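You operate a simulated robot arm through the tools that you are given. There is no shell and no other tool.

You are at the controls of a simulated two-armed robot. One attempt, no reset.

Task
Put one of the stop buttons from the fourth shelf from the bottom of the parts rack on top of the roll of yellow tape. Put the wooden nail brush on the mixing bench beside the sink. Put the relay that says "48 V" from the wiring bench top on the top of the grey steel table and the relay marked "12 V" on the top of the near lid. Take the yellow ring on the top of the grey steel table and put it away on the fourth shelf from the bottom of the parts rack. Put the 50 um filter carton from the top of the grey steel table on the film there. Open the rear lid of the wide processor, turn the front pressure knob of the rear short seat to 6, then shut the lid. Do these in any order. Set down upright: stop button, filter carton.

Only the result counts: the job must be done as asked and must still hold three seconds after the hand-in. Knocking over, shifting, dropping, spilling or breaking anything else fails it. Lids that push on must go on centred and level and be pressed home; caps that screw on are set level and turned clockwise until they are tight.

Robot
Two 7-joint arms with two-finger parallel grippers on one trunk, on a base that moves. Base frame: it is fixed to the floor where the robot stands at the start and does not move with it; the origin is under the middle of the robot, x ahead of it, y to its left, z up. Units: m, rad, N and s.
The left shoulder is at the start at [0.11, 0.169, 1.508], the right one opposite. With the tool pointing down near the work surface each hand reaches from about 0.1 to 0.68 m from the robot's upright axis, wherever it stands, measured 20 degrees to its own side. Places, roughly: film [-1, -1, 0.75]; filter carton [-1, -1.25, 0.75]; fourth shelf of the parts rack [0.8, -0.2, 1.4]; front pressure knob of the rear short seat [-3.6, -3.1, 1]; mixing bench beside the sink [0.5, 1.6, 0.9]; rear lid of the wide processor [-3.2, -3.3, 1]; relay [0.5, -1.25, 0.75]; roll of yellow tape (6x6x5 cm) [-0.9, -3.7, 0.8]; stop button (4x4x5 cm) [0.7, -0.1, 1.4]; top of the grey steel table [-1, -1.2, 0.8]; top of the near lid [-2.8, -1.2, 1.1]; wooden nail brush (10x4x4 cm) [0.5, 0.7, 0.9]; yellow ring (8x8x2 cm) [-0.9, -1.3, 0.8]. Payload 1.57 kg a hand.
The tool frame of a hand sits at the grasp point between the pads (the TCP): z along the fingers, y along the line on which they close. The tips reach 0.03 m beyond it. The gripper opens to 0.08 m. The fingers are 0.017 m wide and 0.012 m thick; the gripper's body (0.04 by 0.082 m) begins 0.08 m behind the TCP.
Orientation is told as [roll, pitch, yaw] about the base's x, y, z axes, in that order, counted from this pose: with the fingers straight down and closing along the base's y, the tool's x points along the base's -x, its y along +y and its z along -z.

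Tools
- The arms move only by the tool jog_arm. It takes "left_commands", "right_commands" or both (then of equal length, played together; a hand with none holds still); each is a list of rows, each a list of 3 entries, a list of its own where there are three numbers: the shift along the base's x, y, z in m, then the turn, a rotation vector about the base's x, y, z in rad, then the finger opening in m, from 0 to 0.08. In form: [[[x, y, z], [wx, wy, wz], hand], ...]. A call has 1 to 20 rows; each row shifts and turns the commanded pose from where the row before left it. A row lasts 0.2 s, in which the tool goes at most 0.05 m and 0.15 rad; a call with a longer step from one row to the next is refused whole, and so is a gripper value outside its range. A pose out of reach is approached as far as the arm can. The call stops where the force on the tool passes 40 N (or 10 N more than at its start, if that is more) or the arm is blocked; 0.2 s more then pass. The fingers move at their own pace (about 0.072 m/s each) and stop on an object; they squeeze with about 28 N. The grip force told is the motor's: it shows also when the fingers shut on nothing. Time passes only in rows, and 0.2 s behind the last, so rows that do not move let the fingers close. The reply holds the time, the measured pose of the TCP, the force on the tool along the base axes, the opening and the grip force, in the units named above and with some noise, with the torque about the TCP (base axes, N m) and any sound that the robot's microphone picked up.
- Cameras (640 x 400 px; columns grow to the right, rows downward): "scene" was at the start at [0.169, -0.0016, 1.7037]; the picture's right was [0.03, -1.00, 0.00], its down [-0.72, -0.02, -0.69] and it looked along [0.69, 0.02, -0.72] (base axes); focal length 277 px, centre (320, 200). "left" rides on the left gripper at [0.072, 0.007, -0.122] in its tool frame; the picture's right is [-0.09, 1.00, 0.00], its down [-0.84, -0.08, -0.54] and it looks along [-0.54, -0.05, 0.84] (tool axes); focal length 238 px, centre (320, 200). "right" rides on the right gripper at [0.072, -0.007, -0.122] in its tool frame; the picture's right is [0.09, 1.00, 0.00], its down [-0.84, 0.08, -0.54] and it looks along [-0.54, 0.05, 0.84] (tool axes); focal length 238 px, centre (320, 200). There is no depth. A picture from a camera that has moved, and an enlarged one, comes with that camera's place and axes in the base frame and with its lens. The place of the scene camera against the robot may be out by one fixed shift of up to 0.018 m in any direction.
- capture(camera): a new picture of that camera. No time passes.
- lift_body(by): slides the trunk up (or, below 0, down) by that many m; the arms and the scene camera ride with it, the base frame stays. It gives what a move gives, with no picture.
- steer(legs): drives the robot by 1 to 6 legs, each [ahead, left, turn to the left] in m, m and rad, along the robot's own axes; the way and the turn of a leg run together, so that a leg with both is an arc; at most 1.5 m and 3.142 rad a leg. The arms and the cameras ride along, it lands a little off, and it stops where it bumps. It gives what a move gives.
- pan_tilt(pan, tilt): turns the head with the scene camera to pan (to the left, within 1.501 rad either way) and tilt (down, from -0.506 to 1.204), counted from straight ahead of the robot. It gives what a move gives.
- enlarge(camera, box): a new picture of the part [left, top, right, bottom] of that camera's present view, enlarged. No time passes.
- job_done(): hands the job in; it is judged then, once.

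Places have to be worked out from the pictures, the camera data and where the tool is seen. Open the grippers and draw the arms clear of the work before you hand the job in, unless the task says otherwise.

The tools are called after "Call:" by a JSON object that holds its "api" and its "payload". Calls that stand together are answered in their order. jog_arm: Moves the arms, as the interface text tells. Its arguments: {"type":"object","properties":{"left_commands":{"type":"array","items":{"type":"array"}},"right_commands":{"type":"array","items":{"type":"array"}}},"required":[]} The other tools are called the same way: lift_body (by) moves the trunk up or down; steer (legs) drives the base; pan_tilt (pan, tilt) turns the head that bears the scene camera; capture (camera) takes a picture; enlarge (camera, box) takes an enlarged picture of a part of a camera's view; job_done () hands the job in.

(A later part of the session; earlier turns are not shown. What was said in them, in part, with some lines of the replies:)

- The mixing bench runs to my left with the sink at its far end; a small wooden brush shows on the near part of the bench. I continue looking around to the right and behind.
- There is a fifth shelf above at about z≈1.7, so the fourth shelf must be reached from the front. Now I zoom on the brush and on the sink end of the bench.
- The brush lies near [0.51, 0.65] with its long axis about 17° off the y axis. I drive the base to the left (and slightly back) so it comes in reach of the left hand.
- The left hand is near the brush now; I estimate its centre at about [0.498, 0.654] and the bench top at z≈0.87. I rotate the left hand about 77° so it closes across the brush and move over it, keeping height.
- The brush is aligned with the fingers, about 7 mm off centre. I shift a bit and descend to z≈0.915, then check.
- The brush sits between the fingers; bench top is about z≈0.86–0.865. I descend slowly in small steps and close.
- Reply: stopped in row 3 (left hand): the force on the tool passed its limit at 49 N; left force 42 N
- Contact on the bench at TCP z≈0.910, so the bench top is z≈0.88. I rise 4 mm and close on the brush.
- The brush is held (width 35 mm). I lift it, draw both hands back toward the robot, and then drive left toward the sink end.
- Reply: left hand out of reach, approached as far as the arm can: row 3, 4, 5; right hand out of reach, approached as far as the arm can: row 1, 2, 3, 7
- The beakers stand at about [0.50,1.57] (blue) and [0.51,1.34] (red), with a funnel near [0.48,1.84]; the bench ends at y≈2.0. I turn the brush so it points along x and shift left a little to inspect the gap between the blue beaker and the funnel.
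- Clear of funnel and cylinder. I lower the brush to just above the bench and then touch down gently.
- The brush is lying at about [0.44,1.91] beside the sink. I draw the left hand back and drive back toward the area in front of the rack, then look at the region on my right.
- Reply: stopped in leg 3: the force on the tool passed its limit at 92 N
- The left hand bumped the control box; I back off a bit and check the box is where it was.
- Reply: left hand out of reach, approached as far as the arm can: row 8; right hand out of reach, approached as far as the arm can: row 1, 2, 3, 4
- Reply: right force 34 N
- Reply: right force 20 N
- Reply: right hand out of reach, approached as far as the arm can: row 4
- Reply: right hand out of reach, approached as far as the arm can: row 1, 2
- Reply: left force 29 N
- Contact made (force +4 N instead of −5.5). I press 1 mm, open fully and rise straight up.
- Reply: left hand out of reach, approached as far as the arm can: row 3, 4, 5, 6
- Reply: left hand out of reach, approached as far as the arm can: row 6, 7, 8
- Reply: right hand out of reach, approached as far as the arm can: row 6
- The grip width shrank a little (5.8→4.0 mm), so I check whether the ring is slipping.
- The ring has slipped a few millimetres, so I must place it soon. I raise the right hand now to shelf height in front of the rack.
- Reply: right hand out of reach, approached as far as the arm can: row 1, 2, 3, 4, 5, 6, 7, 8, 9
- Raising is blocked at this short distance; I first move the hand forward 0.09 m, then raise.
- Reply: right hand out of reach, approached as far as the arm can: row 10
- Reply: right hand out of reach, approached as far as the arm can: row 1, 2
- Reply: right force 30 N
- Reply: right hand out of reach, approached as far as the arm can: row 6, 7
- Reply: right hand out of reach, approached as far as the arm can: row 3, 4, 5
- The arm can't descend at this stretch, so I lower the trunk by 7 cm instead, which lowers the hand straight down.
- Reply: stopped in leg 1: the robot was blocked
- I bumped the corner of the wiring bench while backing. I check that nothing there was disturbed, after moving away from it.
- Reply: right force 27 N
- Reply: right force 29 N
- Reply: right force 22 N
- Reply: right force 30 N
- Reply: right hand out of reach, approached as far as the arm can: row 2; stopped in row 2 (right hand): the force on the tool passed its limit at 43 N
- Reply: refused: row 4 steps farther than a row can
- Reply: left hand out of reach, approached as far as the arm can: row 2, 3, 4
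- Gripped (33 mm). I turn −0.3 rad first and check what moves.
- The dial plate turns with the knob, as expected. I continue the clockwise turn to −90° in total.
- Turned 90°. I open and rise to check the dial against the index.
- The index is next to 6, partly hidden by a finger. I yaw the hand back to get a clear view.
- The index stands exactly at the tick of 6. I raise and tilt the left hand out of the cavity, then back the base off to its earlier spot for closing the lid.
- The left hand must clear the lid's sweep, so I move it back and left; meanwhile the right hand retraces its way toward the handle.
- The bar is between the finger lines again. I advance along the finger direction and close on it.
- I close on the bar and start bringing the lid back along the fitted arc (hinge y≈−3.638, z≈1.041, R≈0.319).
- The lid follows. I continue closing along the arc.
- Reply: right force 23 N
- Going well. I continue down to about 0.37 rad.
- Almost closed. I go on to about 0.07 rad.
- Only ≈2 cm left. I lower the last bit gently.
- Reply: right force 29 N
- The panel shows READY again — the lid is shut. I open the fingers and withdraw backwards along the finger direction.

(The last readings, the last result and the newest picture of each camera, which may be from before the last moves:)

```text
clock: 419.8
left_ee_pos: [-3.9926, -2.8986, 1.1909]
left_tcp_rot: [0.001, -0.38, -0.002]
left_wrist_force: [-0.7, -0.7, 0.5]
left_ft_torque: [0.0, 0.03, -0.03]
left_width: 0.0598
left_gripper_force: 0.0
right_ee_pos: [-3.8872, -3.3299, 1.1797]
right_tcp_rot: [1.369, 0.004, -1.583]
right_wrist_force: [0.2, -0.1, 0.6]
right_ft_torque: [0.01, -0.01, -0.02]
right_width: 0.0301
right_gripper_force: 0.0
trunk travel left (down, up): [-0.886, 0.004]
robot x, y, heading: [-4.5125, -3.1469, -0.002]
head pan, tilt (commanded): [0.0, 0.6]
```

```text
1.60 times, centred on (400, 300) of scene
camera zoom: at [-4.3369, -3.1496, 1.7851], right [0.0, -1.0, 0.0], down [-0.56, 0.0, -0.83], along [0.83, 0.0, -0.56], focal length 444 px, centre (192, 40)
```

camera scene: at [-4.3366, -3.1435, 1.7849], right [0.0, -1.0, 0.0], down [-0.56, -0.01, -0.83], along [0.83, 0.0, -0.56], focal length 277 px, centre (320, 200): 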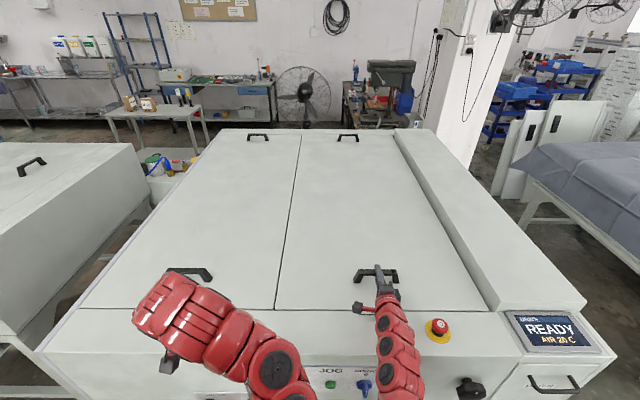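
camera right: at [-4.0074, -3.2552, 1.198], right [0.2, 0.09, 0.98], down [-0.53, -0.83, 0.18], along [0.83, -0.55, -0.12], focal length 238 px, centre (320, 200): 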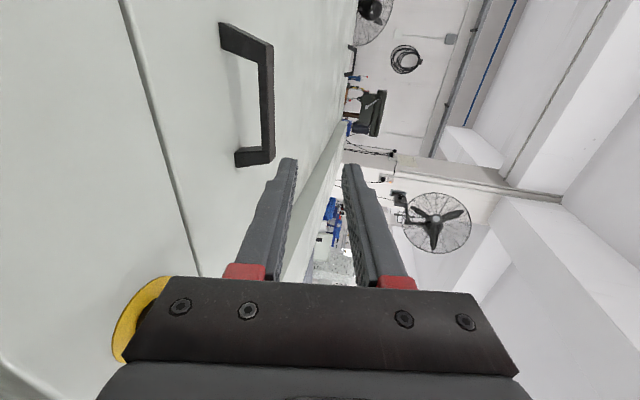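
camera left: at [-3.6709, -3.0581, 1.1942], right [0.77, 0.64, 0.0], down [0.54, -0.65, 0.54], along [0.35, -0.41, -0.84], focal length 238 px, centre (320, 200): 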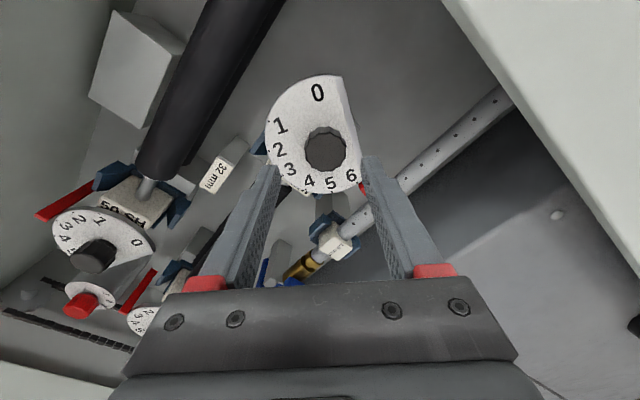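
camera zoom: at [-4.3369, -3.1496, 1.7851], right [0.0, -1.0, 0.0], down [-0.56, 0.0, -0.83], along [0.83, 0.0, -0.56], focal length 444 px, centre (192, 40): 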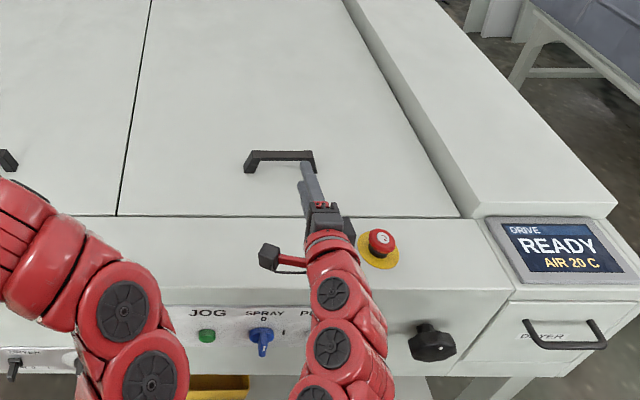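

The lid lies flush and the panel says READY. I open both grippers, back away, and then verify the other results, starting with the 12 V relay on the near lid.

Call:
{"api": "steer", "payload": {"legs": [[-0.3, 0.0, 0.0], [0.0, 1.0, 0.0]]}}

Call:
{"api": "jog_arm", "payload": {"left_commands": [[[0, 0, 0], [0, 0, 0], 0.08], [[0, 0, 0], [0, 0, 0], 0.08]], "right_commands": [[[0, 0, 0], [0, 0, 0], 0.08], [[0, 0, 0], [0, 0, 0], 0.08]]}}

Call:
{"api": "pan_tilt", "payload": {"pan": 0.5, "tilt": 0.4}}

Call:
{"api": "capture", "payload": {"camera": "scene"}}

Call:
{"api": "enlarge", "payload": {"camera": "scene", "box": [150, 60, 450, 260]}}

```text
clock: 426.6
left_ee_pos: [-4.2921, -1.9009, 1.1916]
left_tcp_rot: [0.003, -0.38, -0.007]
left_wrist_force: [-0.4, 0.1, -0.2]
left_ft_torque: [0.05, 0.01, 0.03]
left_width: 0.06
left_gripper_force: 0.1
right_ee_pos: [-4.1877, -2.3323, 1.178]
right_tcp_rot: [1.368, 0.005, -1.587]
right_wrist_force: [0.0, -1.2, 0.6]
right_ft_torque: [0.01, -0.04, 0.02]
right_width: 0.03
right_gripper_force: 0.1
trunk travel left (down, up): [-0.886, 0.004]
robot x, y, heading: [-4.8106, -2.1473, -0.005]
head pan, tilt (commanded): [0.0, 0.6]
```

```text
clock: 427.2
left_ee_pos: [-4.291, -1.9007, 1.19]
left_tcp_rot: [0.001, -0.378, -0.008]
left_wrist_force: [0.1, 0.4, 0.1]
left_ft_torque: [0.03, -0.01, -0.07]
left_width: 0.0802
left_gripper_force: 0.1
right_ee_pos: [-4.1882, -2.3315, 1.1797]
right_tcp_rot: [1.37, 0.005, -1.588]
right_wrist_force: [0.5, -0.7, 0.2]
right_ft_torque: [0.0, 0.07, 0.03]
right_width: 0.0802
right_gripper_force: 0.0
trunk travel left (down, up): [-0.886, 0.004]
robot x, y, heading: [-4.8143, -2.145, -0.007]
head pan, tilt (commanded): [0.0, 0.6]
```

```text
clock: 428.2
left_ee_pos: [-4.2912, -1.9009, 1.1905]
left_tcp_rot: [0.0, -0.378, -0.007]
left_wrist_force: [-0.3, 0.4, -0.1]
left_ft_torque: [-0.01, 0.0, -0.02]
left_width: 0.0799
left_gripper_force: 0.0
right_ee_pos: [-4.1876, -2.3326, 1.1785]
right_tcp_rot: [1.368, 0.004, -1.589]
right_wrist_force: [0.6, 0.0, 0.1]
right_ft_torque: [0.01, 0.03, -0.04]
right_width: 0.0802
right_gripper_force: 0.0
trunk travel left (down, up): [-0.886, 0.004]
robot x, y, heading: [-4.8147, -2.1452, -0.001]
head pan, tilt (commanded): [0.499, 0.4]
```

```text
taken
camera scene: at [-4.6437, -2.1058, 1.8031], right [0.48, -0.88, 0.0], down [-0.34, -0.18, -0.92], along [0.81, 0.44, -0.39], focal length 277 px, centre (320, 200)
```

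scene: 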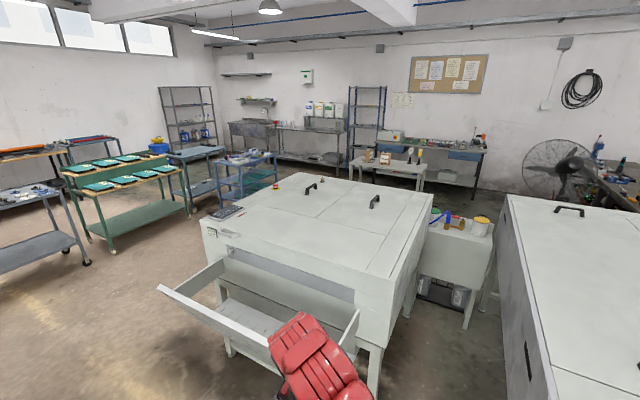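

```text
2.00 times, centred on (300, 160) of scene
camera zoom: at [-4.6437, -2.1058, 1.8031], right [0.48, -0.88, 0.0], down [-0.34, -0.18, -0.92], along [0.81, 0.44, -0.39], focal length 554 px, centre (360, 280)
```

zoom: 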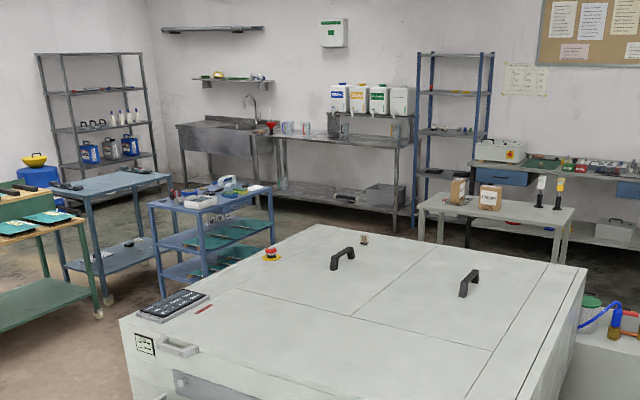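

The 12 V relay stands on the near lid. I zoom in on the grey table, the rack and the dark bench from here.

Call:
{"api": "enlarge", "payload": {"camera": "scene", "box": [340, 130, 440, 190]}}

Call:
{"api": "enlarge", "payload": {"camera": "scene", "box": [210, 80, 400, 170]}}

Call:
{"api": "enlarge", "payload": {"camera": "scene", "box": [500, 120, 640, 220]}}

```text
6.40 times, centred on (390, 160) of scene
camera zoom: at [-4.6437, -2.1058, 1.8031], right [0.48, -0.88, 0.0], down [-0.34, -0.18, -0.92], along [0.81, 0.44, -0.39], focal length 1774 px, centre (-128, 456)
```

zoom: 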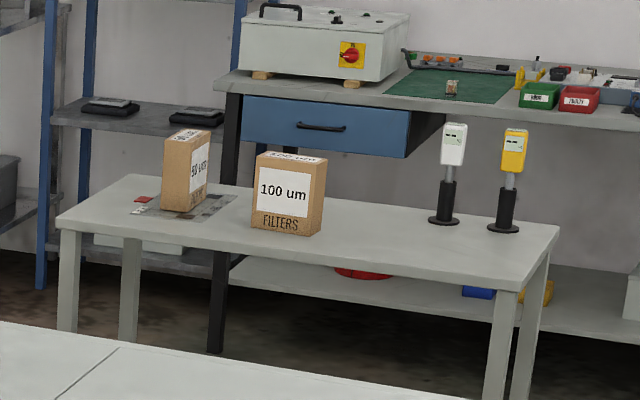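

```text
3.37 times, centred on (305, 125) of scene
camera zoom: at [-4.6437, -2.1058, 1.8031], right [0.48, -0.88, 0.0], down [-0.34, -0.18, -0.92], along [0.81, 0.44, -0.39], focal length 934 px, centre (370, 453)
```

zoom: 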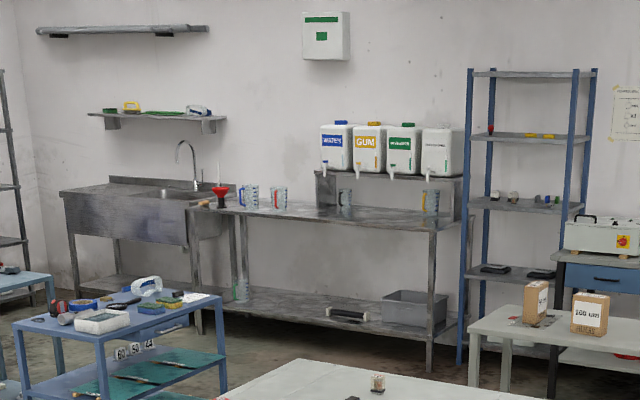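

```text
4.00 times, centred on (570, 170) of scene
camera zoom: at [-4.6437, -2.1058, 1.8031], right [0.48, -0.88, 0.0], down [-0.34, -0.18, -0.92], along [0.81, 0.44, -0.39], focal length 1109 px, centre (-680, 320)
```

zoom: 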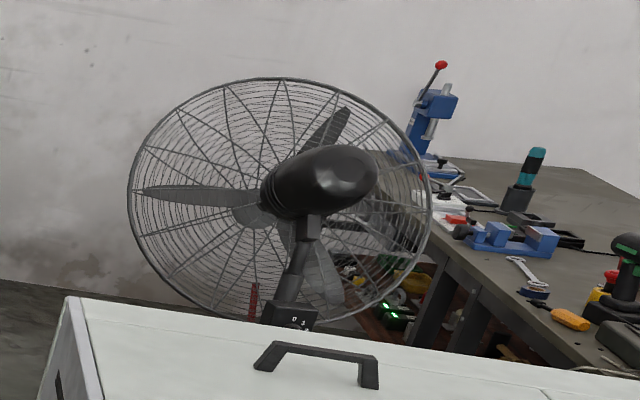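

All earlier placements look intact: carton upright on the film, rings on the shelf, button on the tape. The brush lies at the very end of the bench (y≈1.91), a bit away from the indicated spot [0.5,1.6]; to be safer I'll move it into the gap between the blue beaker and the funnel. First I bring both hands to a neutral tucked pose.

Call:
{"api": "jog_arm", "payload": {"left_commands": [[[0, 0, 0], [0, 0, 0], 0.08], [[0, 0, 0], [0, 0, 0], 0.08], [[0, 0, 0], [0, 0, 0], 0.08], [[-0.02, 0, -0.03], [0, 0.095, 0], 0.08], [[-0.02, 0, -0.03], [0, 0.095, 0], 0.08], [[-0.02, 0, -0.03], [0, 0.095, 0], 0.08], [[-0.02, 0, -0.03], [0, 0.093, 0], 0.08], [[-0.02, 0, 0], [0, 0, 0], 0.08], [[0, 0, 0], [0, 0, 0], 0.08], [[0, 0, 0], [0, 0, 0], 0.08], [[0, 0, 0], [0, 0, 0], 0.08], [[0, 0, 0], [0, 0, 0], 0.08], [[0, 0, 0], [0, 0, 0], 0.08], [[0, 0, 0], [0, 0, 0], 0.08]], "right_commands": [[[0, 0, 0], [0, 0.113, 0], 0.05], [[0, 0, 0], [0, 0.113, 0], 0.05], [[0, 0, 0], [0, 0.113, 0], 0.05], [[0, 0, 0], [-0.1224, 0, 0.0735], 0.05], [[0, 0, 0], [-0.1224, 0, 0.0735], 0.05], [[0, 0, 0], [-0.1224, 0, 0.0735], 0.05], [[0, 0, 0], [-0.1224, 0, 0.0735], 0.05], [[0, 0, 0], [-0.1224, 0, 0.0735], 0.05], [[0, 0, 0], [-0.1224, 0, 0.0735], 0.05], [[0, 0, 0], [-0.1224, 0, 0.0735], 0.05], [[0, 0, 0], [-0.1224, 0, 0.0735], 0.05], [[0, 0, 0], [-0.1224, 0, 0.0735], 0.05], [[0, 0, 0], [-0.1224, 0, 0.0735], 0.05], [[0, 0, 0], [-0.1224, 0, 0.0735], 0.05]]}}

Call:
{"api": "jog_arm", "payload": {"right_commands": [[[-0.02, 0, -0.03], [0, 0.129, 0], 0.05], [[-0.02, 0, -0.03], [0, 0.129, 0], 0.05], [[-0.02, 0, -0.03], [0, 0.129, 0], 0.05], [[-0.02, 0, -0.03], [0, 0.129, 0], 0.05], [[-0.02, 0, -0.03], [0, 0.129, 0], 0.05], [[-0.02, 0, -0.02], [0, 0.129, 0], 0.05], [[-0.02, 0, 0], [0, 0.129, 0], 0.05], [[-0.02, 0, 0], [0, 0.129, 0], 0.05]]}}

```text
clock: 431.2
left_ee_pos: [-4.3902, -1.9017, 1.0702]
left_tcp_rot: [-0.001, 0.0, -0.006]
left_wrist_force: [-0.6, 0.6, 0.1]
left_ft_torque: [0.01, 0.03, -0.01]
left_width: 0.0795
left_gripper_force: 0.1
right_ee_pos: [-4.188, -2.3326, 1.1785]
right_tcp_rot: [0.013, -1.047, -0.016]
right_wrist_force: [0.0, -0.6, 0.6]
right_ft_torque: [0.02, -0.03, 0.02]
right_width: 0.0501
right_gripper_force: 0.1
trunk travel left (down, up): [-0.886, 0.004]
robot x, y, heading: [-4.8152, -2.1453, -0.004]
head pan, tilt (commanded): [0.499, 0.4]
```

```text
clock: 433.0
left_ee_pos: [-4.3902, -1.901, 1.0699]
left_tcp_rot: [-0.002, 0.0, -0.008]
left_wrist_force: [0.5, 0.5, 0.3]
left_ft_torque: [-0.02, -0.01, 0.03]
left_width: 0.08
left_gripper_force: 0.1
right_ee_pos: [-4.3484, -2.3334, 1.008]
right_tcp_rot: [-0.001, -0.009, -0.014]
right_wrist_force: [1.3, 0.2, 0.1]
right_ft_torque: [0.01, -0.02, 0.0]
right_width: 0.0502
right_gripper_force: 0.0
trunk travel left (down, up): [-0.886, 0.004]
robot x, y, heading: [-4.8137, -2.1474, -0.007]
head pan, tilt (commanded): [0.499, 0.4]
```

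I drive back to the mixing bench.

Call:
{"api": "steer", "payload": {"legs": [[0.0, 1.5, 0.0], [0.0, 0.4, 0.005], [1.5, 0.0, 0.0], [1.5, 0.0, 0.0], [1.4, 0.0, 0.0]]}}

Call:
{"api": "pan_tilt", "payload": {"pan": 0.6, "tilt": 0.6}}

Call:
{"api": "capture", "payload": {"camera": "scene"}}

```text
clock: 463.0
left_ee_pos: [0.0041, -0.0906, 1.07]
left_tcp_rot: [-0.001, -0.001, -0.019]
left_wrist_force: [-0.3, 0.0, 0.2]
left_ft_torque: [0.01, 0.01, 0.0]
left_width: 0.0798
left_gripper_force: 0.0
right_ee_pos: [0.0406, -0.5205, 1.01]
right_tcp_rot: [0.001, -0.013, -0.021]
right_wrist_force: [0.4, -0.2, -0.5]
right_ft_torque: [-0.01, 0.01, -0.01]
right_width: 0.0503
right_gripper_force: 0.1
trunk travel left (down, up): [-0.886, 0.004]
robot x, y, heading: [-0.4239, -0.3308, -0.018]
head pan, tilt (commanded): [0.499, 0.4]
```

```text
clock: 463.8
left_ee_pos: [0.0036, -0.091, 1.0698]
left_tcp_rot: [-0.001, -0.001, -0.019]
left_wrist_force: [-0.2, 0.6, 0.3]
left_ft_torque: [0.01, 0.02, 0.02]
left_width: 0.0805
left_gripper_force: 0.1
right_ee_pos: [0.0407, -0.5216, 1.0092]
right_tcp_rot: [-0.001, -0.014, -0.02]
right_wrist_force: [-0.1, 0.1, -0.1]
right_ft_torque: [0.0, -0.01, -0.01]
right_width: 0.0501
right_gripper_force: 0.0
trunk travel left (down, up): [-0.886, 0.004]
robot x, y, heading: [-0.4204, -0.3281, -0.018]
head pan, tilt (commanded): [0.6, 0.6]
```

```text
taken
camera scene: at [-0.2598, -0.2852, 1.785], right [0.55, -0.83, 0.0], down [-0.47, -0.31, -0.83], along [0.69, 0.46, -0.56], focal length 277 px, centre (320, 200)
```

scene: 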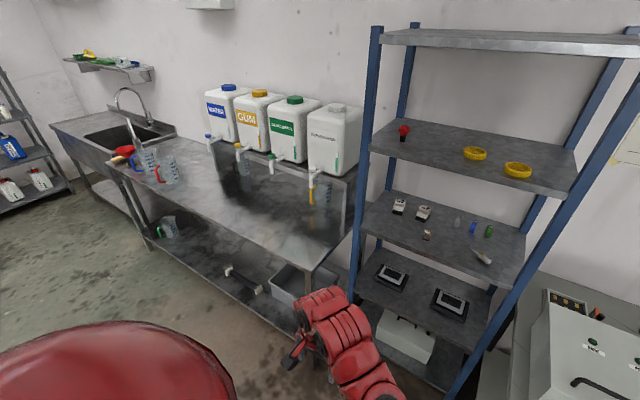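

Shelf state is right (one button left, two rings). I continue north to the sink end of the bench.

Call:
{"api": "steer", "payload": {"legs": [[0.0, 1.45, 0.018], [0.0, 0.52, 0.0]]}}

Call:
{"api": "pan_tilt", "payload": {"pan": 0.3, "tilt": 0.8}}

Call:
{"api": "capture", "payload": {"camera": "scene"}}

Call:
{"api": "capture", "payload": {"camera": "left"}}

```text
clock: 473.5
left_ee_pos: [0.0329, 1.865, 1.0692]
left_tcp_rot: [-0.001, 0.001, -0.02]
left_wrist_force: [0.1, 0.8, 0.1]
left_ft_torque: [-0.02, 0.01, -0.04]
left_width: 0.08
left_gripper_force: 0.1
right_ee_pos: [0.0695, 1.4351, 1.0099]
right_tcp_rot: [0.003, -0.014, -0.024]
right_wrist_force: [-0.7, -0.5, 0.7]
right_ft_torque: [0.02, 0.04, -0.02]
right_width: 0.0501
right_gripper_force: 0.1
trunk travel left (down, up): [-0.886, 0.004]
robot x, y, heading: [-0.3954, 1.6257, -0.013]
head pan, tilt (commanded): [0.6, 0.6]
```

```text
clock: 474.3
left_ee_pos: [0.0318, 1.865, 1.0693]
left_tcp_rot: [-0.002, 0.001, -0.018]
left_wrist_force: [1.0, -0.2, -0.3]
left_ft_torque: [0.01, -0.01, -0.02]
left_width: 0.0798
left_gripper_force: 0.0
right_ee_pos: [0.0701, 1.4344, 1.0108]
right_tcp_rot: [0.0, -0.015, -0.024]
right_wrist_force: [-0.7, -0.2, 1.0]
right_ft_torque: [0.0, 0.03, 0.0]
right_width: 0.0499
right_gripper_force: 0.1
trunk travel left (down, up): [-0.886, 0.004]
robot x, y, heading: [-0.394, 1.6262, -0.013]
head pan, tilt (commanded): [0.3, 0.799]
```

```text
taken
camera scene: at [-0.2276, 1.6447, 1.7681], right [0.28, -0.96, 0.0], down [-0.69, -0.2, -0.7], along [0.67, 0.2, -0.72], focal length 277 px, centre (320, 200)
```

scene: 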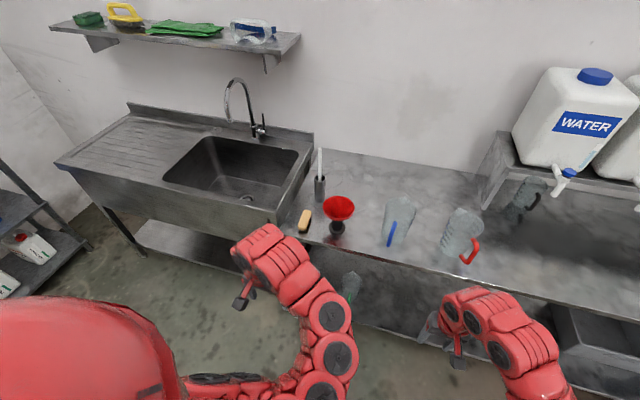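

```text
taken
camera left: at [-0.039, 1.8734, 1.192], right [0.11, 0.99, 0.0], down [0.84, -0.09, 0.54], along [0.54, -0.06, -0.84], focal length 238 px, centre (320, 200)
```

left: 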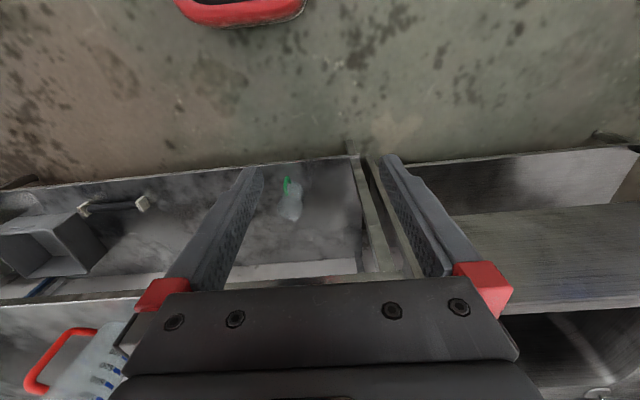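

I zoom on the brush, funnel and beakers to measure the gap.

Call:
{"api": "enlarge", "payload": {"camera": "scene", "box": [280, 140, 500, 280]}}

```text
2.86 times, centred on (390, 210) of scene
camera zoom: at [-0.2276, 1.6447, 1.7681], right [0.28, -0.96, 0.0], down [-0.69, -0.2, -0.7], along [0.67, 0.2, -0.72], focal length 792 px, centre (120, 171)
```

zoom: 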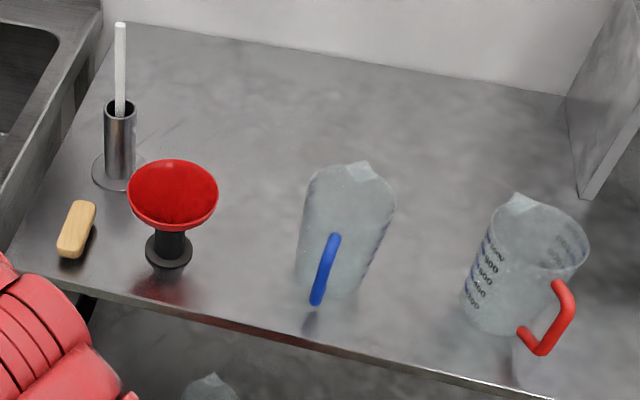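

The gap between the funnel (base edge y≈1.743) and the blue beaker (base edge y≈1.60) can take the brush lying along y near [0.45,1.67]. I drive up to pick the brush again.

Call:
{"api": "steer", "payload": {"legs": [[0.0, 0.04, 0.015], [0.22, 0.0, 0.0]]}}

Call:
{"api": "jog_arm", "payload": {"left_commands": [[[0.045, 0, -0.01], [0, 0, 0], 0.06], [[0.045, 0, -0.015], [0, 0, 0], 0.06], [[0.045, 0, -0.015], [0, 0, 0], 0.06], [[0, 0, 0], [0, 0, 0], 0.06]]}}

Call:
{"api": "capture", "payload": {"camera": "left"}}

Call:
{"api": "capture", "payload": {"camera": "scene"}}

```text
clock: 476.5
left_ee_pos: [0.2487, 1.9132, 1.0709]
left_tcp_rot: [-0.001, 0.0, -0.005]
left_wrist_force: [-0.2, 0.3, -0.1]
left_ft_torque: [-0.03, 0.04, -0.03]
left_width: 0.0801
left_gripper_force: 0.0
right_ee_pos: [0.2926, 1.4826, 1.0105]
right_tcp_rot: [-0.001, -0.014, -0.007]
right_wrist_force: [-0.8, 0.0, 0.6]
right_ft_torque: [-0.01, 0.04, -0.03]
right_width: 0.0498
right_gripper_force: 0.1
trunk travel left (down, up): [-0.886, 0.004]
robot x, y, heading: [-0.1722, 1.6669, -0.003]
head pan, tilt (commanded): [0.3, 0.799]
```

```text
clock: 477.5
left_ee_pos: [0.3832, 1.9112, 1.0299]
left_tcp_rot: [-0.001, -0.001, -0.003]
left_wrist_force: [-0.6, -0.4, 0.4]
left_ft_torque: [-0.01, -0.01, 0.03]
left_width: 0.0598
left_gripper_force: 0.1
right_ee_pos: [0.2926, 1.4814, 1.0101]
right_tcp_rot: [0.001, -0.014, -0.006]
right_wrist_force: [0.3, 0.3, 0.2]
right_ft_torque: [-0.02, -0.03, 0.0]
right_width: 0.0505
right_gripper_force: 0.1
trunk travel left (down, up): [-0.886, 0.004]
robot x, y, heading: [-0.1708, 1.6674, -0.003]
head pan, tilt (commanded): [0.3, 0.799]
```

```text
taken
camera left: at [0.312, 1.918, 1.1525], right [0.1, 1.0, 0.0], down [0.84, -0.08, 0.54], along [0.54, -0.05, -0.84], focal length 238 px, centre (320, 200)
```

left: 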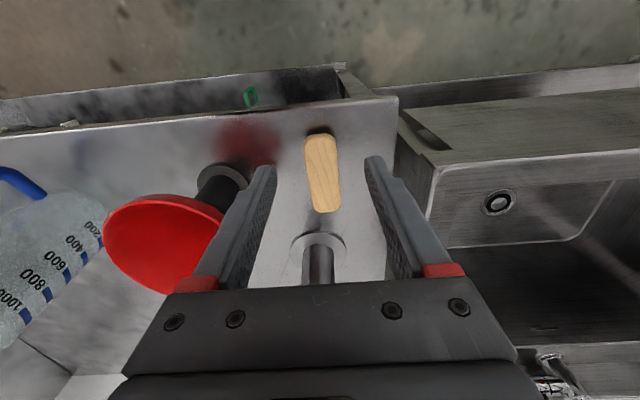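

```text
taken
camera scene: at [-0.0082, 1.686, 1.7682], right [0.3, -0.96, 0.0], down [-0.68, -0.21, -0.7], along [0.67, 0.21, -0.72], focal length 277 px, centre (320, 200)
```

scene: 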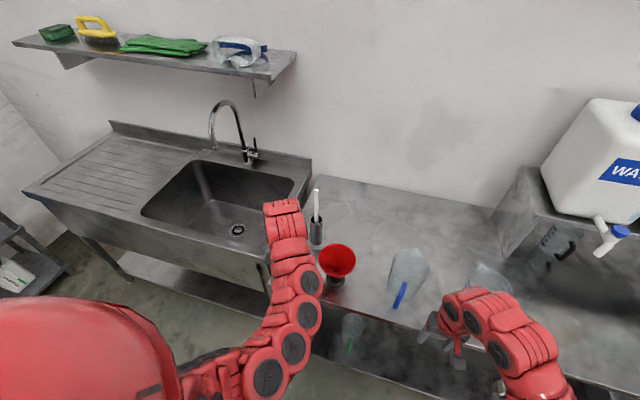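

Brush centre ≈[0.437,1.909]. I move over it and descend.

Call:
{"api": "jog_arm", "payload": {"left_commands": [[[0.028, -0.001, -0.015], [0, 0, 0], 0.055], [[0.027, -0.001, -0.02], [0, 0, 0], 0.05], [[0, 0, -0.03], [0, 0, 0], 0.05], [[0, 0, -0.03], [0, 0, 0], 0.05], [[0, 0, -0.012], [0, 0, 0], 0.05], [[0, 0, 0], [0, 0, 0], 0.05]]}}

Call:
{"api": "capture", "payload": {"camera": "left"}}

```text
clock: 478.9
left_ee_pos: [0.4385, 1.909, 0.9219]
left_tcp_rot: [-0.002, -0.002, -0.007]
left_wrist_force: [0.1, 0.4, -0.2]
left_ft_torque: [-0.02, 0.01, 0.0]
left_width: 0.0502
left_gripper_force: 0.1
right_ee_pos: [0.2945, 1.481, 1.0101]
right_tcp_rot: [0.0, -0.013, -0.006]
right_wrist_force: [-0.2, 0.6, -0.3]
right_ft_torque: [-0.02, -0.03, 0.01]
right_width: 0.0499
right_gripper_force: 0.0
trunk travel left (down, up): [-0.886, 0.004]
robot x, y, heading: [-0.1712, 1.6688, 0.007]
head pan, tilt (commanded): [0.3, 0.799]
```

```text
taken
camera left: at [0.3671, 1.916, 1.0451], right [0.1, 1.0, 0.0], down [0.84, -0.08, 0.54], along [0.54, -0.05, -0.84], focal length 238 px, centre (320, 200)
```

left: 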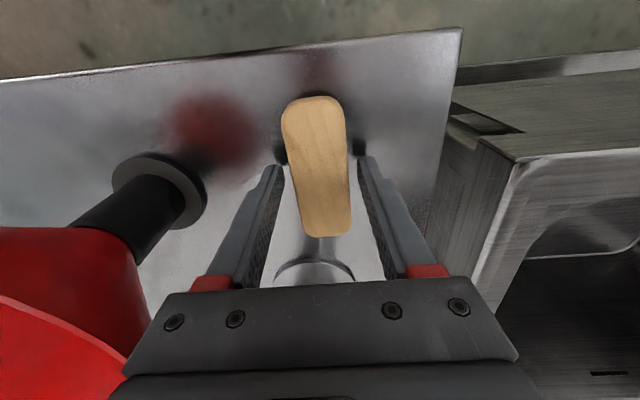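

The fingers straddle the brush. I lower 7 mm and close, then lift.

Call:
{"api": "jog_arm", "payload": {"left_commands": [[[0, 0, -0.004], [0, 0, 0], 0.05], [[0, 0, -0.004], [0, 0, 0], 0.05], [[0, 0, 0], [0, 0, 0], 0.02], [[0, 0, 0], [0, 0, 0], 0.02], [[0, 0, 0], [0, 0, 0], 0.02]]}}

Call:
{"api": "jog_arm", "payload": {"left_commands": [[[0, 0, 0.02], [0, 0, 0], 0.02], [[0, 0, 0.03], [0, 0, 0], 0.02], [[0, 0, 0.04], [0, 0, 0], 0.02], [[0, 0, 0.03], [0, 0, 0], 0.02], [[-0.045, 0, 0], [0, 0, 0], 0.02], [[-0.045, 0, 0], [0, 0, 0], 0.02], [[-0.045, 0, 0], [0, 0, 0], 0.02], [[-0.045, 0, 0], [0, 0, 0], 0.02]]}}

Call:
{"api": "capture", "payload": {"camera": "left"}}

```text
clock: 480.1
left_ee_pos: [0.4407, 1.9102, 0.9143]
left_tcp_rot: [-0.002, 0.001, -0.004]
left_wrist_force: [0.8, -0.3, 0.0]
left_ft_torque: [-0.04, 0.05, 0.01]
left_width: 0.0352
left_gripper_force: 27.9
right_ee_pos: [0.2944, 1.4815, 1.0108]
right_tcp_rot: [0.0, -0.015, -0.007]
right_wrist_force: [0.4, 0.5, -0.2]
right_ft_torque: [0.01, 0.02, -0.01]
right_width: 0.05
right_gripper_force: 0.0
trunk travel left (down, up): [-0.886, 0.004]
robot x, y, heading: [-0.171, 1.6685, -0.004]
head pan, tilt (commanded): [0.3, 0.799]
```

```text
clock: 481.9
left_ee_pos: [0.2575, 1.9081, 1.0362]
left_tcp_rot: [0.0, 0.0, -0.005]
left_wrist_force: [-0.4, 0.7, -0.5]
left_ft_torque: [-0.01, -0.03, -0.02]
left_width: 0.0351
left_gripper_force: 28.3
right_ee_pos: [0.2915, 1.4824, 1.0096]
right_tcp_rot: [0.001, -0.014, -0.008]
right_wrist_force: [-0.1, 0.3, 0.6]
right_ft_torque: [0.02, -0.04, -0.01]
right_width: 0.0501
right_gripper_force: 0.1
trunk travel left (down, up): [-0.886, 0.004]
robot x, y, heading: [-0.1717, 1.6645, -0.001]
head pan, tilt (commanded): [0.3, 0.799]
```

```text
taken
camera left: at [0.1859, 1.9158, 1.1577], right [0.1, 1.0, 0.0], down [0.84, -0.08, 0.54], along [0.54, -0.05, -0.84], focal length 238 px, centre (320, 200)
```

left: 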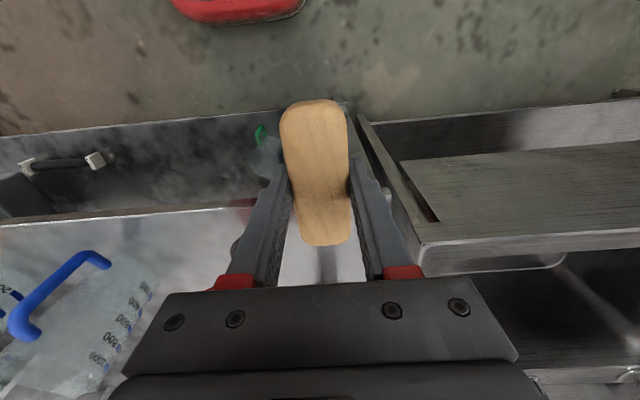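

The gap between funnel and beaker turns out too narrow for the gripper with its camera, so I keep the brush in the free corner right beside the sink, but a bit closer to the indicated spot. I turn the brush along y (hand yaw −90°, camera toward the sink).

Call:
{"api": "jog_arm", "payload": {"left_commands": [[[0, -0.003, 0], [0, 0, -0.145], 0.02], [[0, -0.003, 0], [0, 0, -0.145], 0.02], [[0, -0.003, 0], [0, 0, -0.145], 0.02], [[0, -0.003, 0], [0, 0, -0.145], 0.02], [[0, -0.003, 0], [0, 0, -0.145], 0.02], [[0, -0.003, 0], [0, 0, -0.145], 0.02], [[0, -0.003, 0], [0, 0, -0.145], 0.02], [[0, -0.003, 0], [0, 0, -0.145], 0.02], [[0, -0.003, 0], [0, 0, -0.145], 0.02], [[0, -0.002, 0], [0, 0, -0.145], 0.02], [[0, 0, 0], [0, 0, -0.12], 0.02], [[0, 0, 0], [0, 0, 0], 0.02]]}}

Call:
{"api": "capture", "payload": {"camera": "left"}}

Call:
{"api": "capture", "payload": {"camera": "scene"}}

```text
clock: 484.5
left_ee_pos: [0.2594, 1.8804, 1.0352]
left_tcp_rot: [-0.002, 0.001, -1.576]
left_wrist_force: [0.5, 0.1, -1.3]
left_ft_torque: [-0.02, 0.01, 0.0]
left_width: 0.0354
left_gripper_force: 27.9
right_ee_pos: [0.2938, 1.4818, 1.0086]
right_tcp_rot: [0.0, -0.012, -0.006]
right_wrist_force: [-0.9, 0.2, -0.6]
right_ft_torque: [0.01, 0.01, -0.02]
right_width: 0.05
right_gripper_force: 0.1
trunk travel left (down, up): [-0.886, 0.004]
robot x, y, heading: [-0.1735, 1.6672, 0.001]
head pan, tilt (commanded): [0.3, 0.799]
```

```text
taken
camera left: at [0.2674, 1.9522, 1.1571], right [1.0, -0.1, 0.0], down [-0.08, -0.84, 0.54], along [-0.05, -0.54, -0.84], focal length 238 px, centre (320, 200)
```

left: 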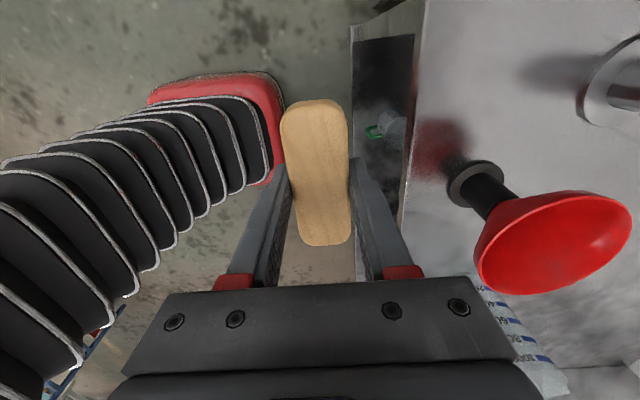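

```text
taken
camera scene: at [-0.0067, 1.6865, 1.7681], right [0.3, -0.96, 0.0], down [-0.69, -0.21, -0.7], along [0.67, 0.21, -0.72], focal length 277 px, centre (320, 200)
```

scene: 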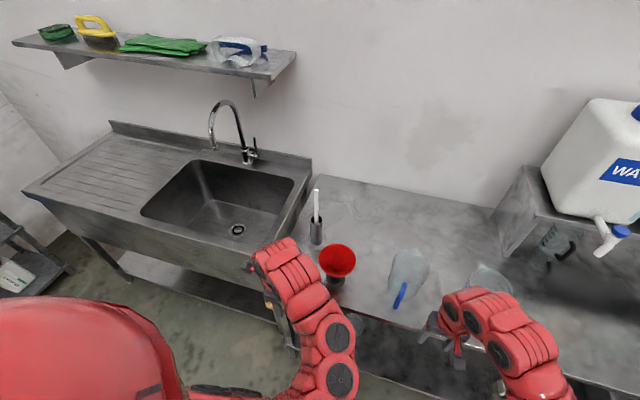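

The funnel is at [0.457,1.787], cone edge y≈1.842, base edge y≈1.818. I go forward at y≈1.905, descend, then shift slightly toward the funnel.

Call:
{"api": "jog_arm", "payload": {"left_commands": [[[0.03, 0.012, 0], [0, 0, 0], 0.02], [[0.04, 0.012, 0], [0, 0, 0], 0.02], [[0.04, 0.001, 0], [0, 0, 0], 0.02], [[0.04, 0, 0], [0, 0, 0], 0.02], [[0.032, 0, 0], [0, 0, 0], 0.02], [[0, 0, -0.03], [0, 0, 0], 0.02], [[0, 0, -0.03], [0, 0, 0], 0.02], [[0, 0, -0.03], [0, 0, 0], 0.02], [[0, 0, -0.015], [0, 0, 0], 0.02], [[0, 0, 0], [0, 0, 0], 0.02]]}}

Call:
{"api": "capture", "payload": {"camera": "left"}}

Call:
{"api": "capture", "payload": {"camera": "scene"}}

```text
clock: 486.7
left_ee_pos: [0.4417, 1.9062, 0.9303]
left_tcp_rot: [-0.002, 0.001, -1.573]
left_wrist_force: [0.2, -0.7, -0.2]
left_ft_torque: [0.0, -0.01, 0.04]
left_width: 0.0351
left_gripper_force: 28.0
right_ee_pos: [0.2941, 1.4814, 1.0099]
right_tcp_rot: [0.002, -0.014, -0.009]
right_wrist_force: [-0.3, 0.2, 0.3]
right_ft_torque: [0.03, 0.02, 0.02]
right_width: 0.05
right_gripper_force: 0.0
trunk travel left (down, up): [-0.886, 0.004]
robot x, y, heading: [-0.1741, 1.6687, 0.002]
head pan, tilt (commanded): [0.3, 0.799]
```

```text
taken
camera left: at [0.4496, 1.9772, 1.0522], right [1.0, -0.1, 0.0], down [-0.08, -0.84, 0.54], along [-0.05, -0.54, -0.84], focal length 238 px, centre (320, 200)
```

left: 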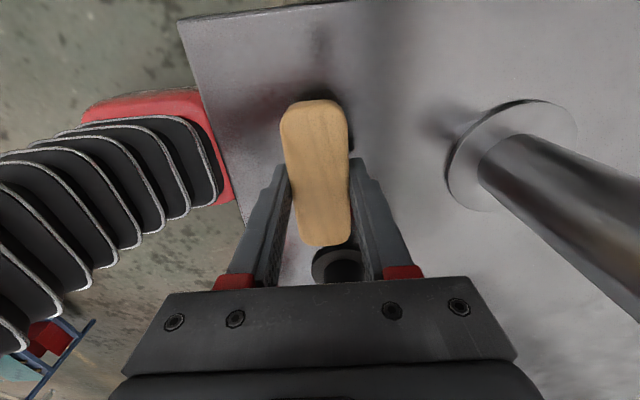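

```text
taken
camera scene: at [-0.0067, 1.6867, 1.7681], right [0.3, -0.96, 0.0], down [-0.69, -0.21, -0.7], along [0.67, 0.21, -0.72], focal length 277 px, centre (320, 200)
```

scene: 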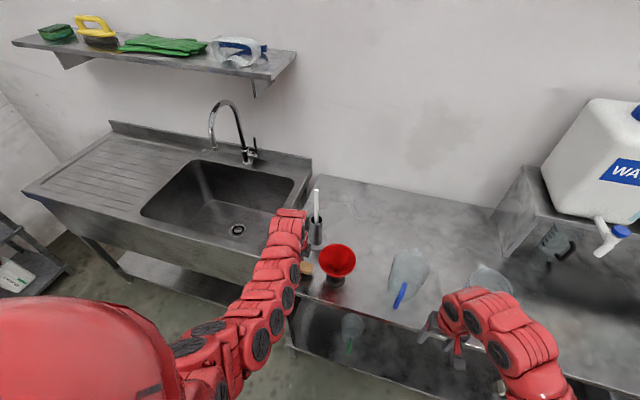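

Clear on all sides (funnel base edge y≈1.82). I shift 2 cm toward the funnel and lower the brush to the bench.

Call:
{"api": "jog_arm", "payload": {"left_commands": [[[0, -0.01, 0], [0, 0, 0], 0.02], [[0, -0.01, 0], [0, 0, 0], 0.02], [[0, 0, -0.008], [0, 0, 0], 0.02], [[0, 0, -0.005], [0, 0, 0], 0.02], [[0, 0, -0.002], [0, 0, 0], 0.02], [[0, 0, 0], [0, 0, 0], 0.02]]}}

Call:
{"api": "capture", "payload": {"camera": "left"}}

```text
clock: 488.1
left_ee_pos: [0.4425, 1.8851, 0.915]
left_tcp_rot: [-0.002, 0.001, -1.574]
left_wrist_force: [-1.3, 0.6, -1.0]
left_ft_torque: [-0.01, 0.03, 0.0]
left_width: 0.0351
left_gripper_force: 27.9
right_ee_pos: [0.294, 1.4812, 1.0098]
right_tcp_rot: [0.0, -0.014, -0.007]
right_wrist_force: [-0.2, -0.9, 0.2]
right_ft_torque: [-0.02, 0.02, 0.0]
right_width: 0.0497
right_gripper_force: 0.0
trunk travel left (down, up): [-0.886, 0.004]
robot x, y, heading: [-0.171, 1.6654, -0.002]
head pan, tilt (commanded): [0.3, 0.799]
```

```text
taken
camera left: at [0.4498, 1.9575, 1.037], right [1.0, -0.1, 0.0], down [-0.08, -0.84, 0.54], along [-0.05, -0.54, -0.84], focal length 238 px, centre (320, 200)
```

left: 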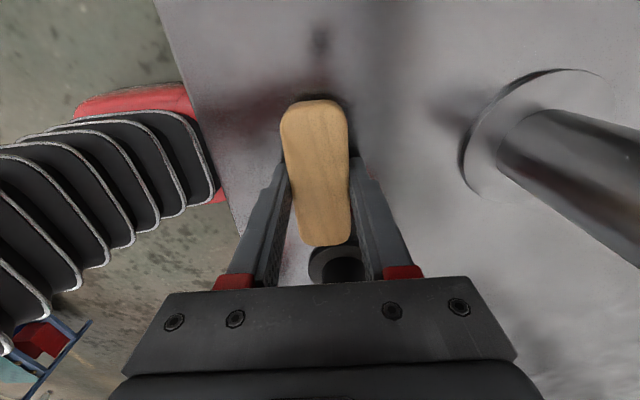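

At the same height as it was gripped. I release it and rise straight up, then withdraw.

Call:
{"api": "jog_arm", "payload": {"left_commands": [[[0, 0, -0.001], [0, 0, 0], 0.02], [[0, 0, 0], [0, 0, 0], 0.05], [[0, 0, 0], [0, 0, 0], 0.05], [[0, 0, 0], [0, 0, 0], 0.05], [[0, 0.002, 0.02], [0, 0, 0], 0.05], [[0, 0.003, 0.03], [0, 0, 0], 0.05], [[0, 0.005, 0.04], [0, 0, 0], 0.05], [[0, 0.005, 0.03], [0, 0, 0], 0.05]]}}

Call:
{"api": "capture", "payload": {"camera": "left"}}

```text
clock: 489.9
left_ee_pos: [0.4437, 1.8997, 1.0343]
left_tcp_rot: [-0.004, 0.001, -1.577]
left_wrist_force: [-0.3, 0.2, 1.4]
left_ft_torque: [-0.02, 0.02, -0.02]
left_width: 0.0502
left_gripper_force: 0.0
right_ee_pos: [0.2917, 1.4808, 1.0104]
right_tcp_rot: [0.0, -0.014, -0.008]
right_wrist_force: [0.3, -0.1, 0.2]
right_ft_torque: [0.01, 0.04, 0.0]
right_width: 0.05
right_gripper_force: 0.0
trunk travel left (down, up): [-0.886, 0.004]
robot x, y, heading: [-0.1738, 1.6614, -0.003]
head pan, tilt (commanded): [0.3, 0.799]
```

```text
taken
camera left: at [0.4496, 1.9718, 1.1564], right [1.0, -0.1, 0.0], down [-0.08, -0.84, 0.54], along [-0.06, -0.54, -0.84], focal length 238 px, centre (320, 200)
```

left: 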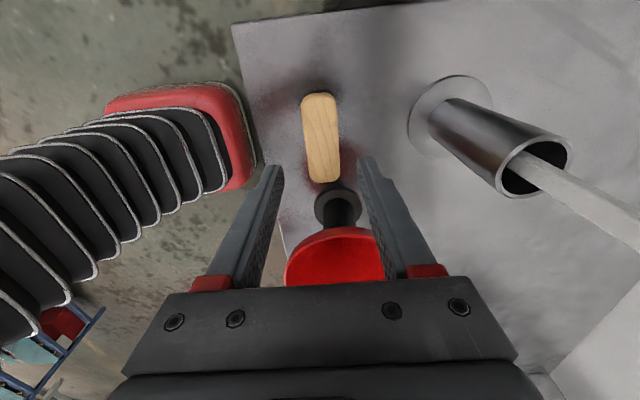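

The brush lies flat with a small gap to the funnel base. I withdraw the hand, back off, and then take a last look at the grey table.

Call:
{"api": "jog_arm", "payload": {"left_commands": [[[-0.045, 0, 0], [0, 0, 0], 0.05], [[-0.045, 0, 0], [0, 0, 0], 0.05], [[-0.045, 0, 0], [0, 0, 0], 0.05], [[-0.045, 0, 0], [0, 0, 0], 0.05]]}}

Call:
{"api": "steer", "payload": {"legs": [[-0.35, 0.0, 0.0]]}}

Call:
{"api": "capture", "payload": {"camera": "scene"}}

Call:
{"api": "enlarge", "payload": {"camera": "scene", "box": [240, 120, 480, 270]}}

```text
clock: 490.9
left_ee_pos: [0.2608, 1.9002, 1.0336]
left_tcp_rot: [-0.001, 0.0, -1.578]
left_wrist_force: [-0.6, 0.1, 0.1]
left_ft_torque: [0.01, -0.03, 0.01]
left_width: 0.0499
left_gripper_force: 0.1
right_ee_pos: [0.2933, 1.4819, 1.0107]
right_tcp_rot: [0.001, -0.014, -0.006]
right_wrist_force: [-0.2, -0.2, -0.1]
right_ft_torque: [-0.01, -0.02, 0.01]
right_width: 0.0498
right_gripper_force: 0.0
trunk travel left (down, up): [-0.886, 0.004]
robot x, y, heading: [-0.173, 1.6674, -0.001]
head pan, tilt (commanded): [0.3, 0.799]
```

```text
clock: 493.2
left_ee_pos: [-0.089, 1.9007, 1.0334]
left_tcp_rot: [-0.005, 0.001, -1.576]
left_wrist_force: [-0.2, -0.6, 0.9]
left_ft_torque: [0.01, 0.03, 0.03]
left_width: 0.0501
left_gripper_force: 0.1
right_ee_pos: [-0.0583, 1.4814, 1.0089]
right_tcp_rot: [0.001, -0.012, -0.006]
right_wrist_force: [0.8, 0.1, 0.3]
right_ft_torque: [-0.01, 0.06, -0.02]
right_width: 0.0499
right_gripper_force: 0.1
trunk travel left (down, up): [-0.886, 0.004]
robot x, y, heading: [-0.5219, 1.665, 0.0]
head pan, tilt (commanded): [0.3, 0.799]
```

```text
taken
camera scene: at [-0.3576, 1.6866, 1.768], right [0.3, -0.96, 0.0], down [-0.69, -0.21, -0.7], along [0.67, 0.21, -0.72], focal length 277 px, centre (320, 200)
```

scene: 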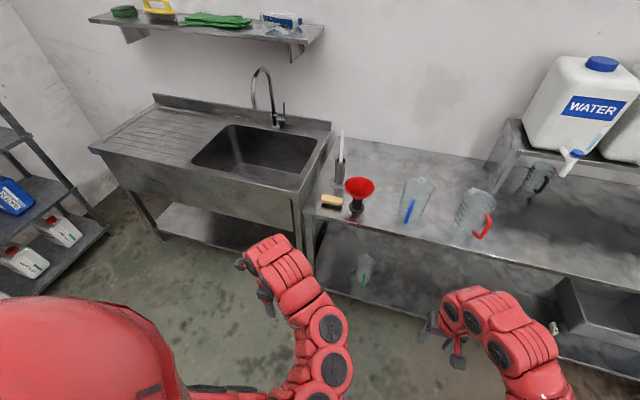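

```text
2.67 times, centred on (360, 195) of scene
camera zoom: at [-0.3576, 1.6866, 1.768], right [0.3, -0.96, 0.0], down [-0.69, -0.21, -0.7], along [0.67, 0.21, -0.72], focal length 739 px, centre (213, 213)
```

zoom: 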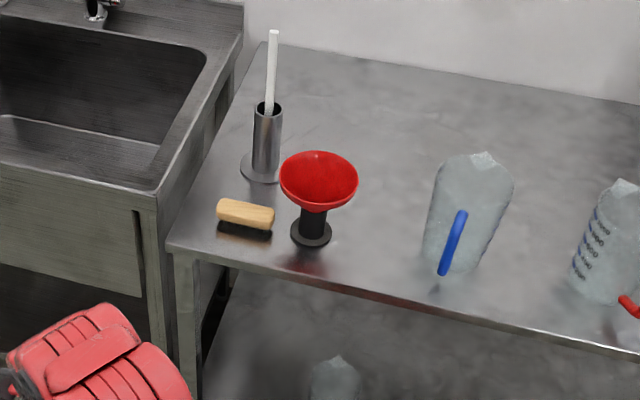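

The brush is safely placed beside the sink. Last check of the grey table and wiring bench from the north.

Call:
{"api": "steer", "payload": {"legs": [[0.0, 0.0, -1.57], [1.2, 0.0, 0.0]]}}

Call:
{"api": "pan_tilt", "payload": {"pan": 0.0, "tilt": 0.45}}

Call:
{"api": "capture", "payload": {"camera": "scene"}}

Call:
{"api": "enlarge", "payload": {"camera": "scene", "box": [340, 160, 520, 300]}}

Call:
{"api": "enlarge", "payload": {"camera": "scene", "box": [280, 100, 400, 170]}}

```text
clock: 503.1
left_ee_pos: [-0.2643, 0.0358, 1.0337]
left_tcp_rot: [-0.002, 0.0, -3.128]
left_wrist_force: [-0.7, 0.3, -0.2]
left_ft_torque: [-0.01, -0.01, 0.0]
left_width: 0.05
left_gripper_force: 0.0
right_ee_pos: [-0.6829, -0.0029, 1.0096]
right_tcp_rot: [-0.002, -0.012, -1.559]
right_wrist_force: [0.2, -0.3, -0.4]
right_ft_torque: [-0.01, -0.01, 0.02]
right_width: 0.0499
right_gripper_force: 0.0
trunk travel left (down, up): [-0.886, 0.004]
robot x, y, heading: [-0.5091, 0.4627, -1.558]
head pan, tilt (commanded): [0.3, 0.799]
```

```text
clock: 503.9
left_ee_pos: [-0.2641, 0.0362, 1.0333]
left_tcp_rot: [0.0, -0.001, -3.127]
left_wrist_force: [0.6, -0.2, 0.2]
left_ft_torque: [0.0, -0.03, 0.0]
left_width: 0.0499
left_gripper_force: 0.0
right_ee_pos: [-0.6828, -0.0038, 1.0097]
right_tcp_rot: [-0.001, -0.013, -1.561]
right_wrist_force: [-0.3, 0.3, 0.0]
right_ft_torque: [0.01, -0.02, 0.02]
right_width: 0.05
right_gripper_force: 0.0
trunk travel left (down, up): [-0.886, 0.004]
robot x, y, heading: [-0.5054, 0.4685, -1.551]
head pan, tilt (commanded): [0.0, 0.45]
```

```text
taken
camera scene: at [-0.4943, 0.2892, 1.7984], right [-1.0, -0.02, 0.0], down [-0.01, 0.44, -0.9], along [0.02, -0.9, -0.44], focal length 277 px, centre (320, 200)
```

scene: 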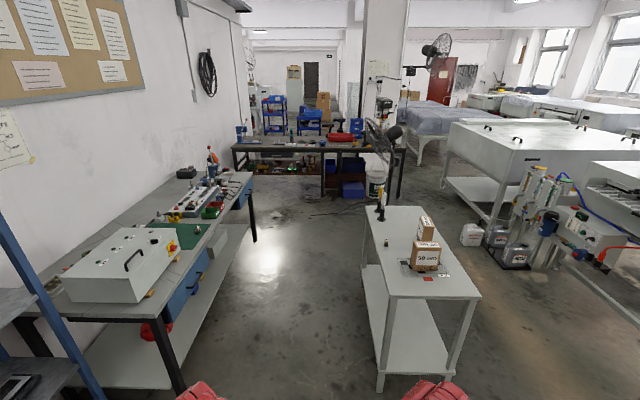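

```text
2.86 times, centred on (430, 230) of scene
camera zoom: at [-0.4943, 0.2892, 1.7984], right [-1.0, -0.02, 0.0], down [-0.01, 0.44, -0.9], along [0.02, -0.9, -0.44], focal length 792 px, centre (6, 114)
```

zoom: 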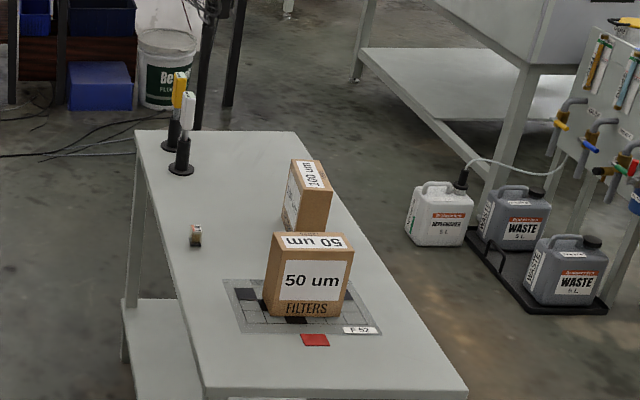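

```text
5.33 times, centred on (340, 135) of scene
camera zoom: at [-0.4943, 0.2892, 1.7984], right [-1.0, -0.02, 0.0], down [-0.01, 0.44, -0.9], along [0.02, -0.9, -0.44], focal length 1478 px, centre (213, 547)
```

zoom: 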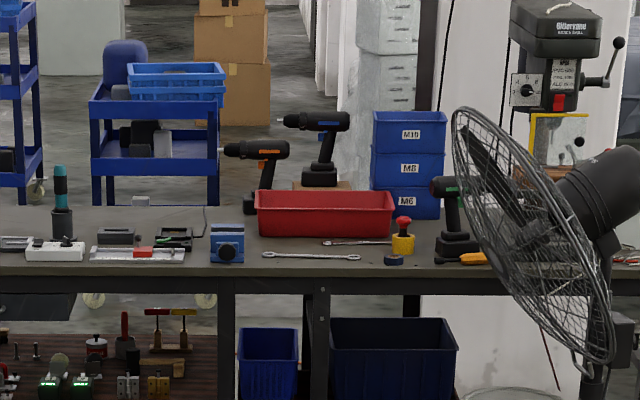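

Everything is in place: carton upright on the film, 48 V relay on the table, button upright on the tape roll, 12 V relay on the near lid, ring on the shelf, lid shut with the knob at 6, brush beside the sink. I open both grippers fully in free space before handing in.

Call:
{"api": "jog_arm", "payload": {"left_commands": [[[0, 0, 0], [0, 0, 0], 0.08], [[0, 0, 0], [0, 0, 0], 0.08], [[0, 0, 0], [0, 0, 0], 0.08]], "right_commands": [[[0, 0, 0], [0, 0, 0], 0.08], [[0, 0, 0], [0, 0, 0], 0.08], [[0, 0, 0], [0, 0, 0], 0.08]]}}

```text
clock: 504.7
left_ee_pos: [-0.2641, 0.0353, 1.0343]
left_tcp_rot: [-0.002, 0.0, -3.127]
left_wrist_force: [-0.4, 0.1, 0.1]
left_ft_torque: [0.01, 0.0, 0.0]
left_width: 0.0798
left_gripper_force: 0.1
right_ee_pos: [-0.6825, -0.0046, 1.0102]
right_tcp_rot: [0.0, -0.013, -1.559]
right_wrist_force: [0.3, 0.5, 0.2]
right_ft_torque: [-0.03, 0.0, -0.01]
right_width: 0.0804
right_gripper_force: 0.0
trunk travel left (down, up): [-0.886, 0.004]
robot x, y, heading: [-0.5046, 0.4669, -1.55]
head pan, tilt (commanded): [0.0, 0.45]
```

Both grippers are open and the arms are clear of all work; all parts of the task are verified, so I hand the job in.

Call:
{"api": "job_done", "payload": {}}

```text
The job is handed in.
```

I finished every part of the task and handed the job in. I haven't seen the judged result.

| Item | Where it ended up |
|---|---|
| Stop button | Upright on top of the yellow tape roll, centred |
| Nail brush | On the mixing bench in the free corner next to the sink, at about [0.44, 1.89] |
| 48 V relay | Upright on the grey steel table, near its front edge |
| 12 V relay | Upright on the near lid of the narrow processor, in front of the handle |
| Yellow ring | On the fourth shelf of the parts rack, to the right of the ring already there |
| 50 µm carton | Upright on the film |
| Rear lid and knob | Lid opened, front pressure knob of the rear short seat turned from 3 to 6, lid shut. The panel reads READY. |

Three things could matter for the judging:

- **Brush position:** it lies about 0.3 m from the rough spot you gave ([0.5, 1.6]). The gap between the blue beaker and the funnel was too narrow for the gripper, so I kept it in the corner right beside the sink.
- **Bumps:** the left hand touched the control box on the wiring bench once, and the base backed into that bench's corner once. I compared views afterwards and saw nothing moved.
- **Ring grip:** it slipped a few millimetres while being carried but was set down without dropping.

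A last look before handing in showed the placed items standing where I left them and nothing knocked over. Both grippers were open and the arms clear.
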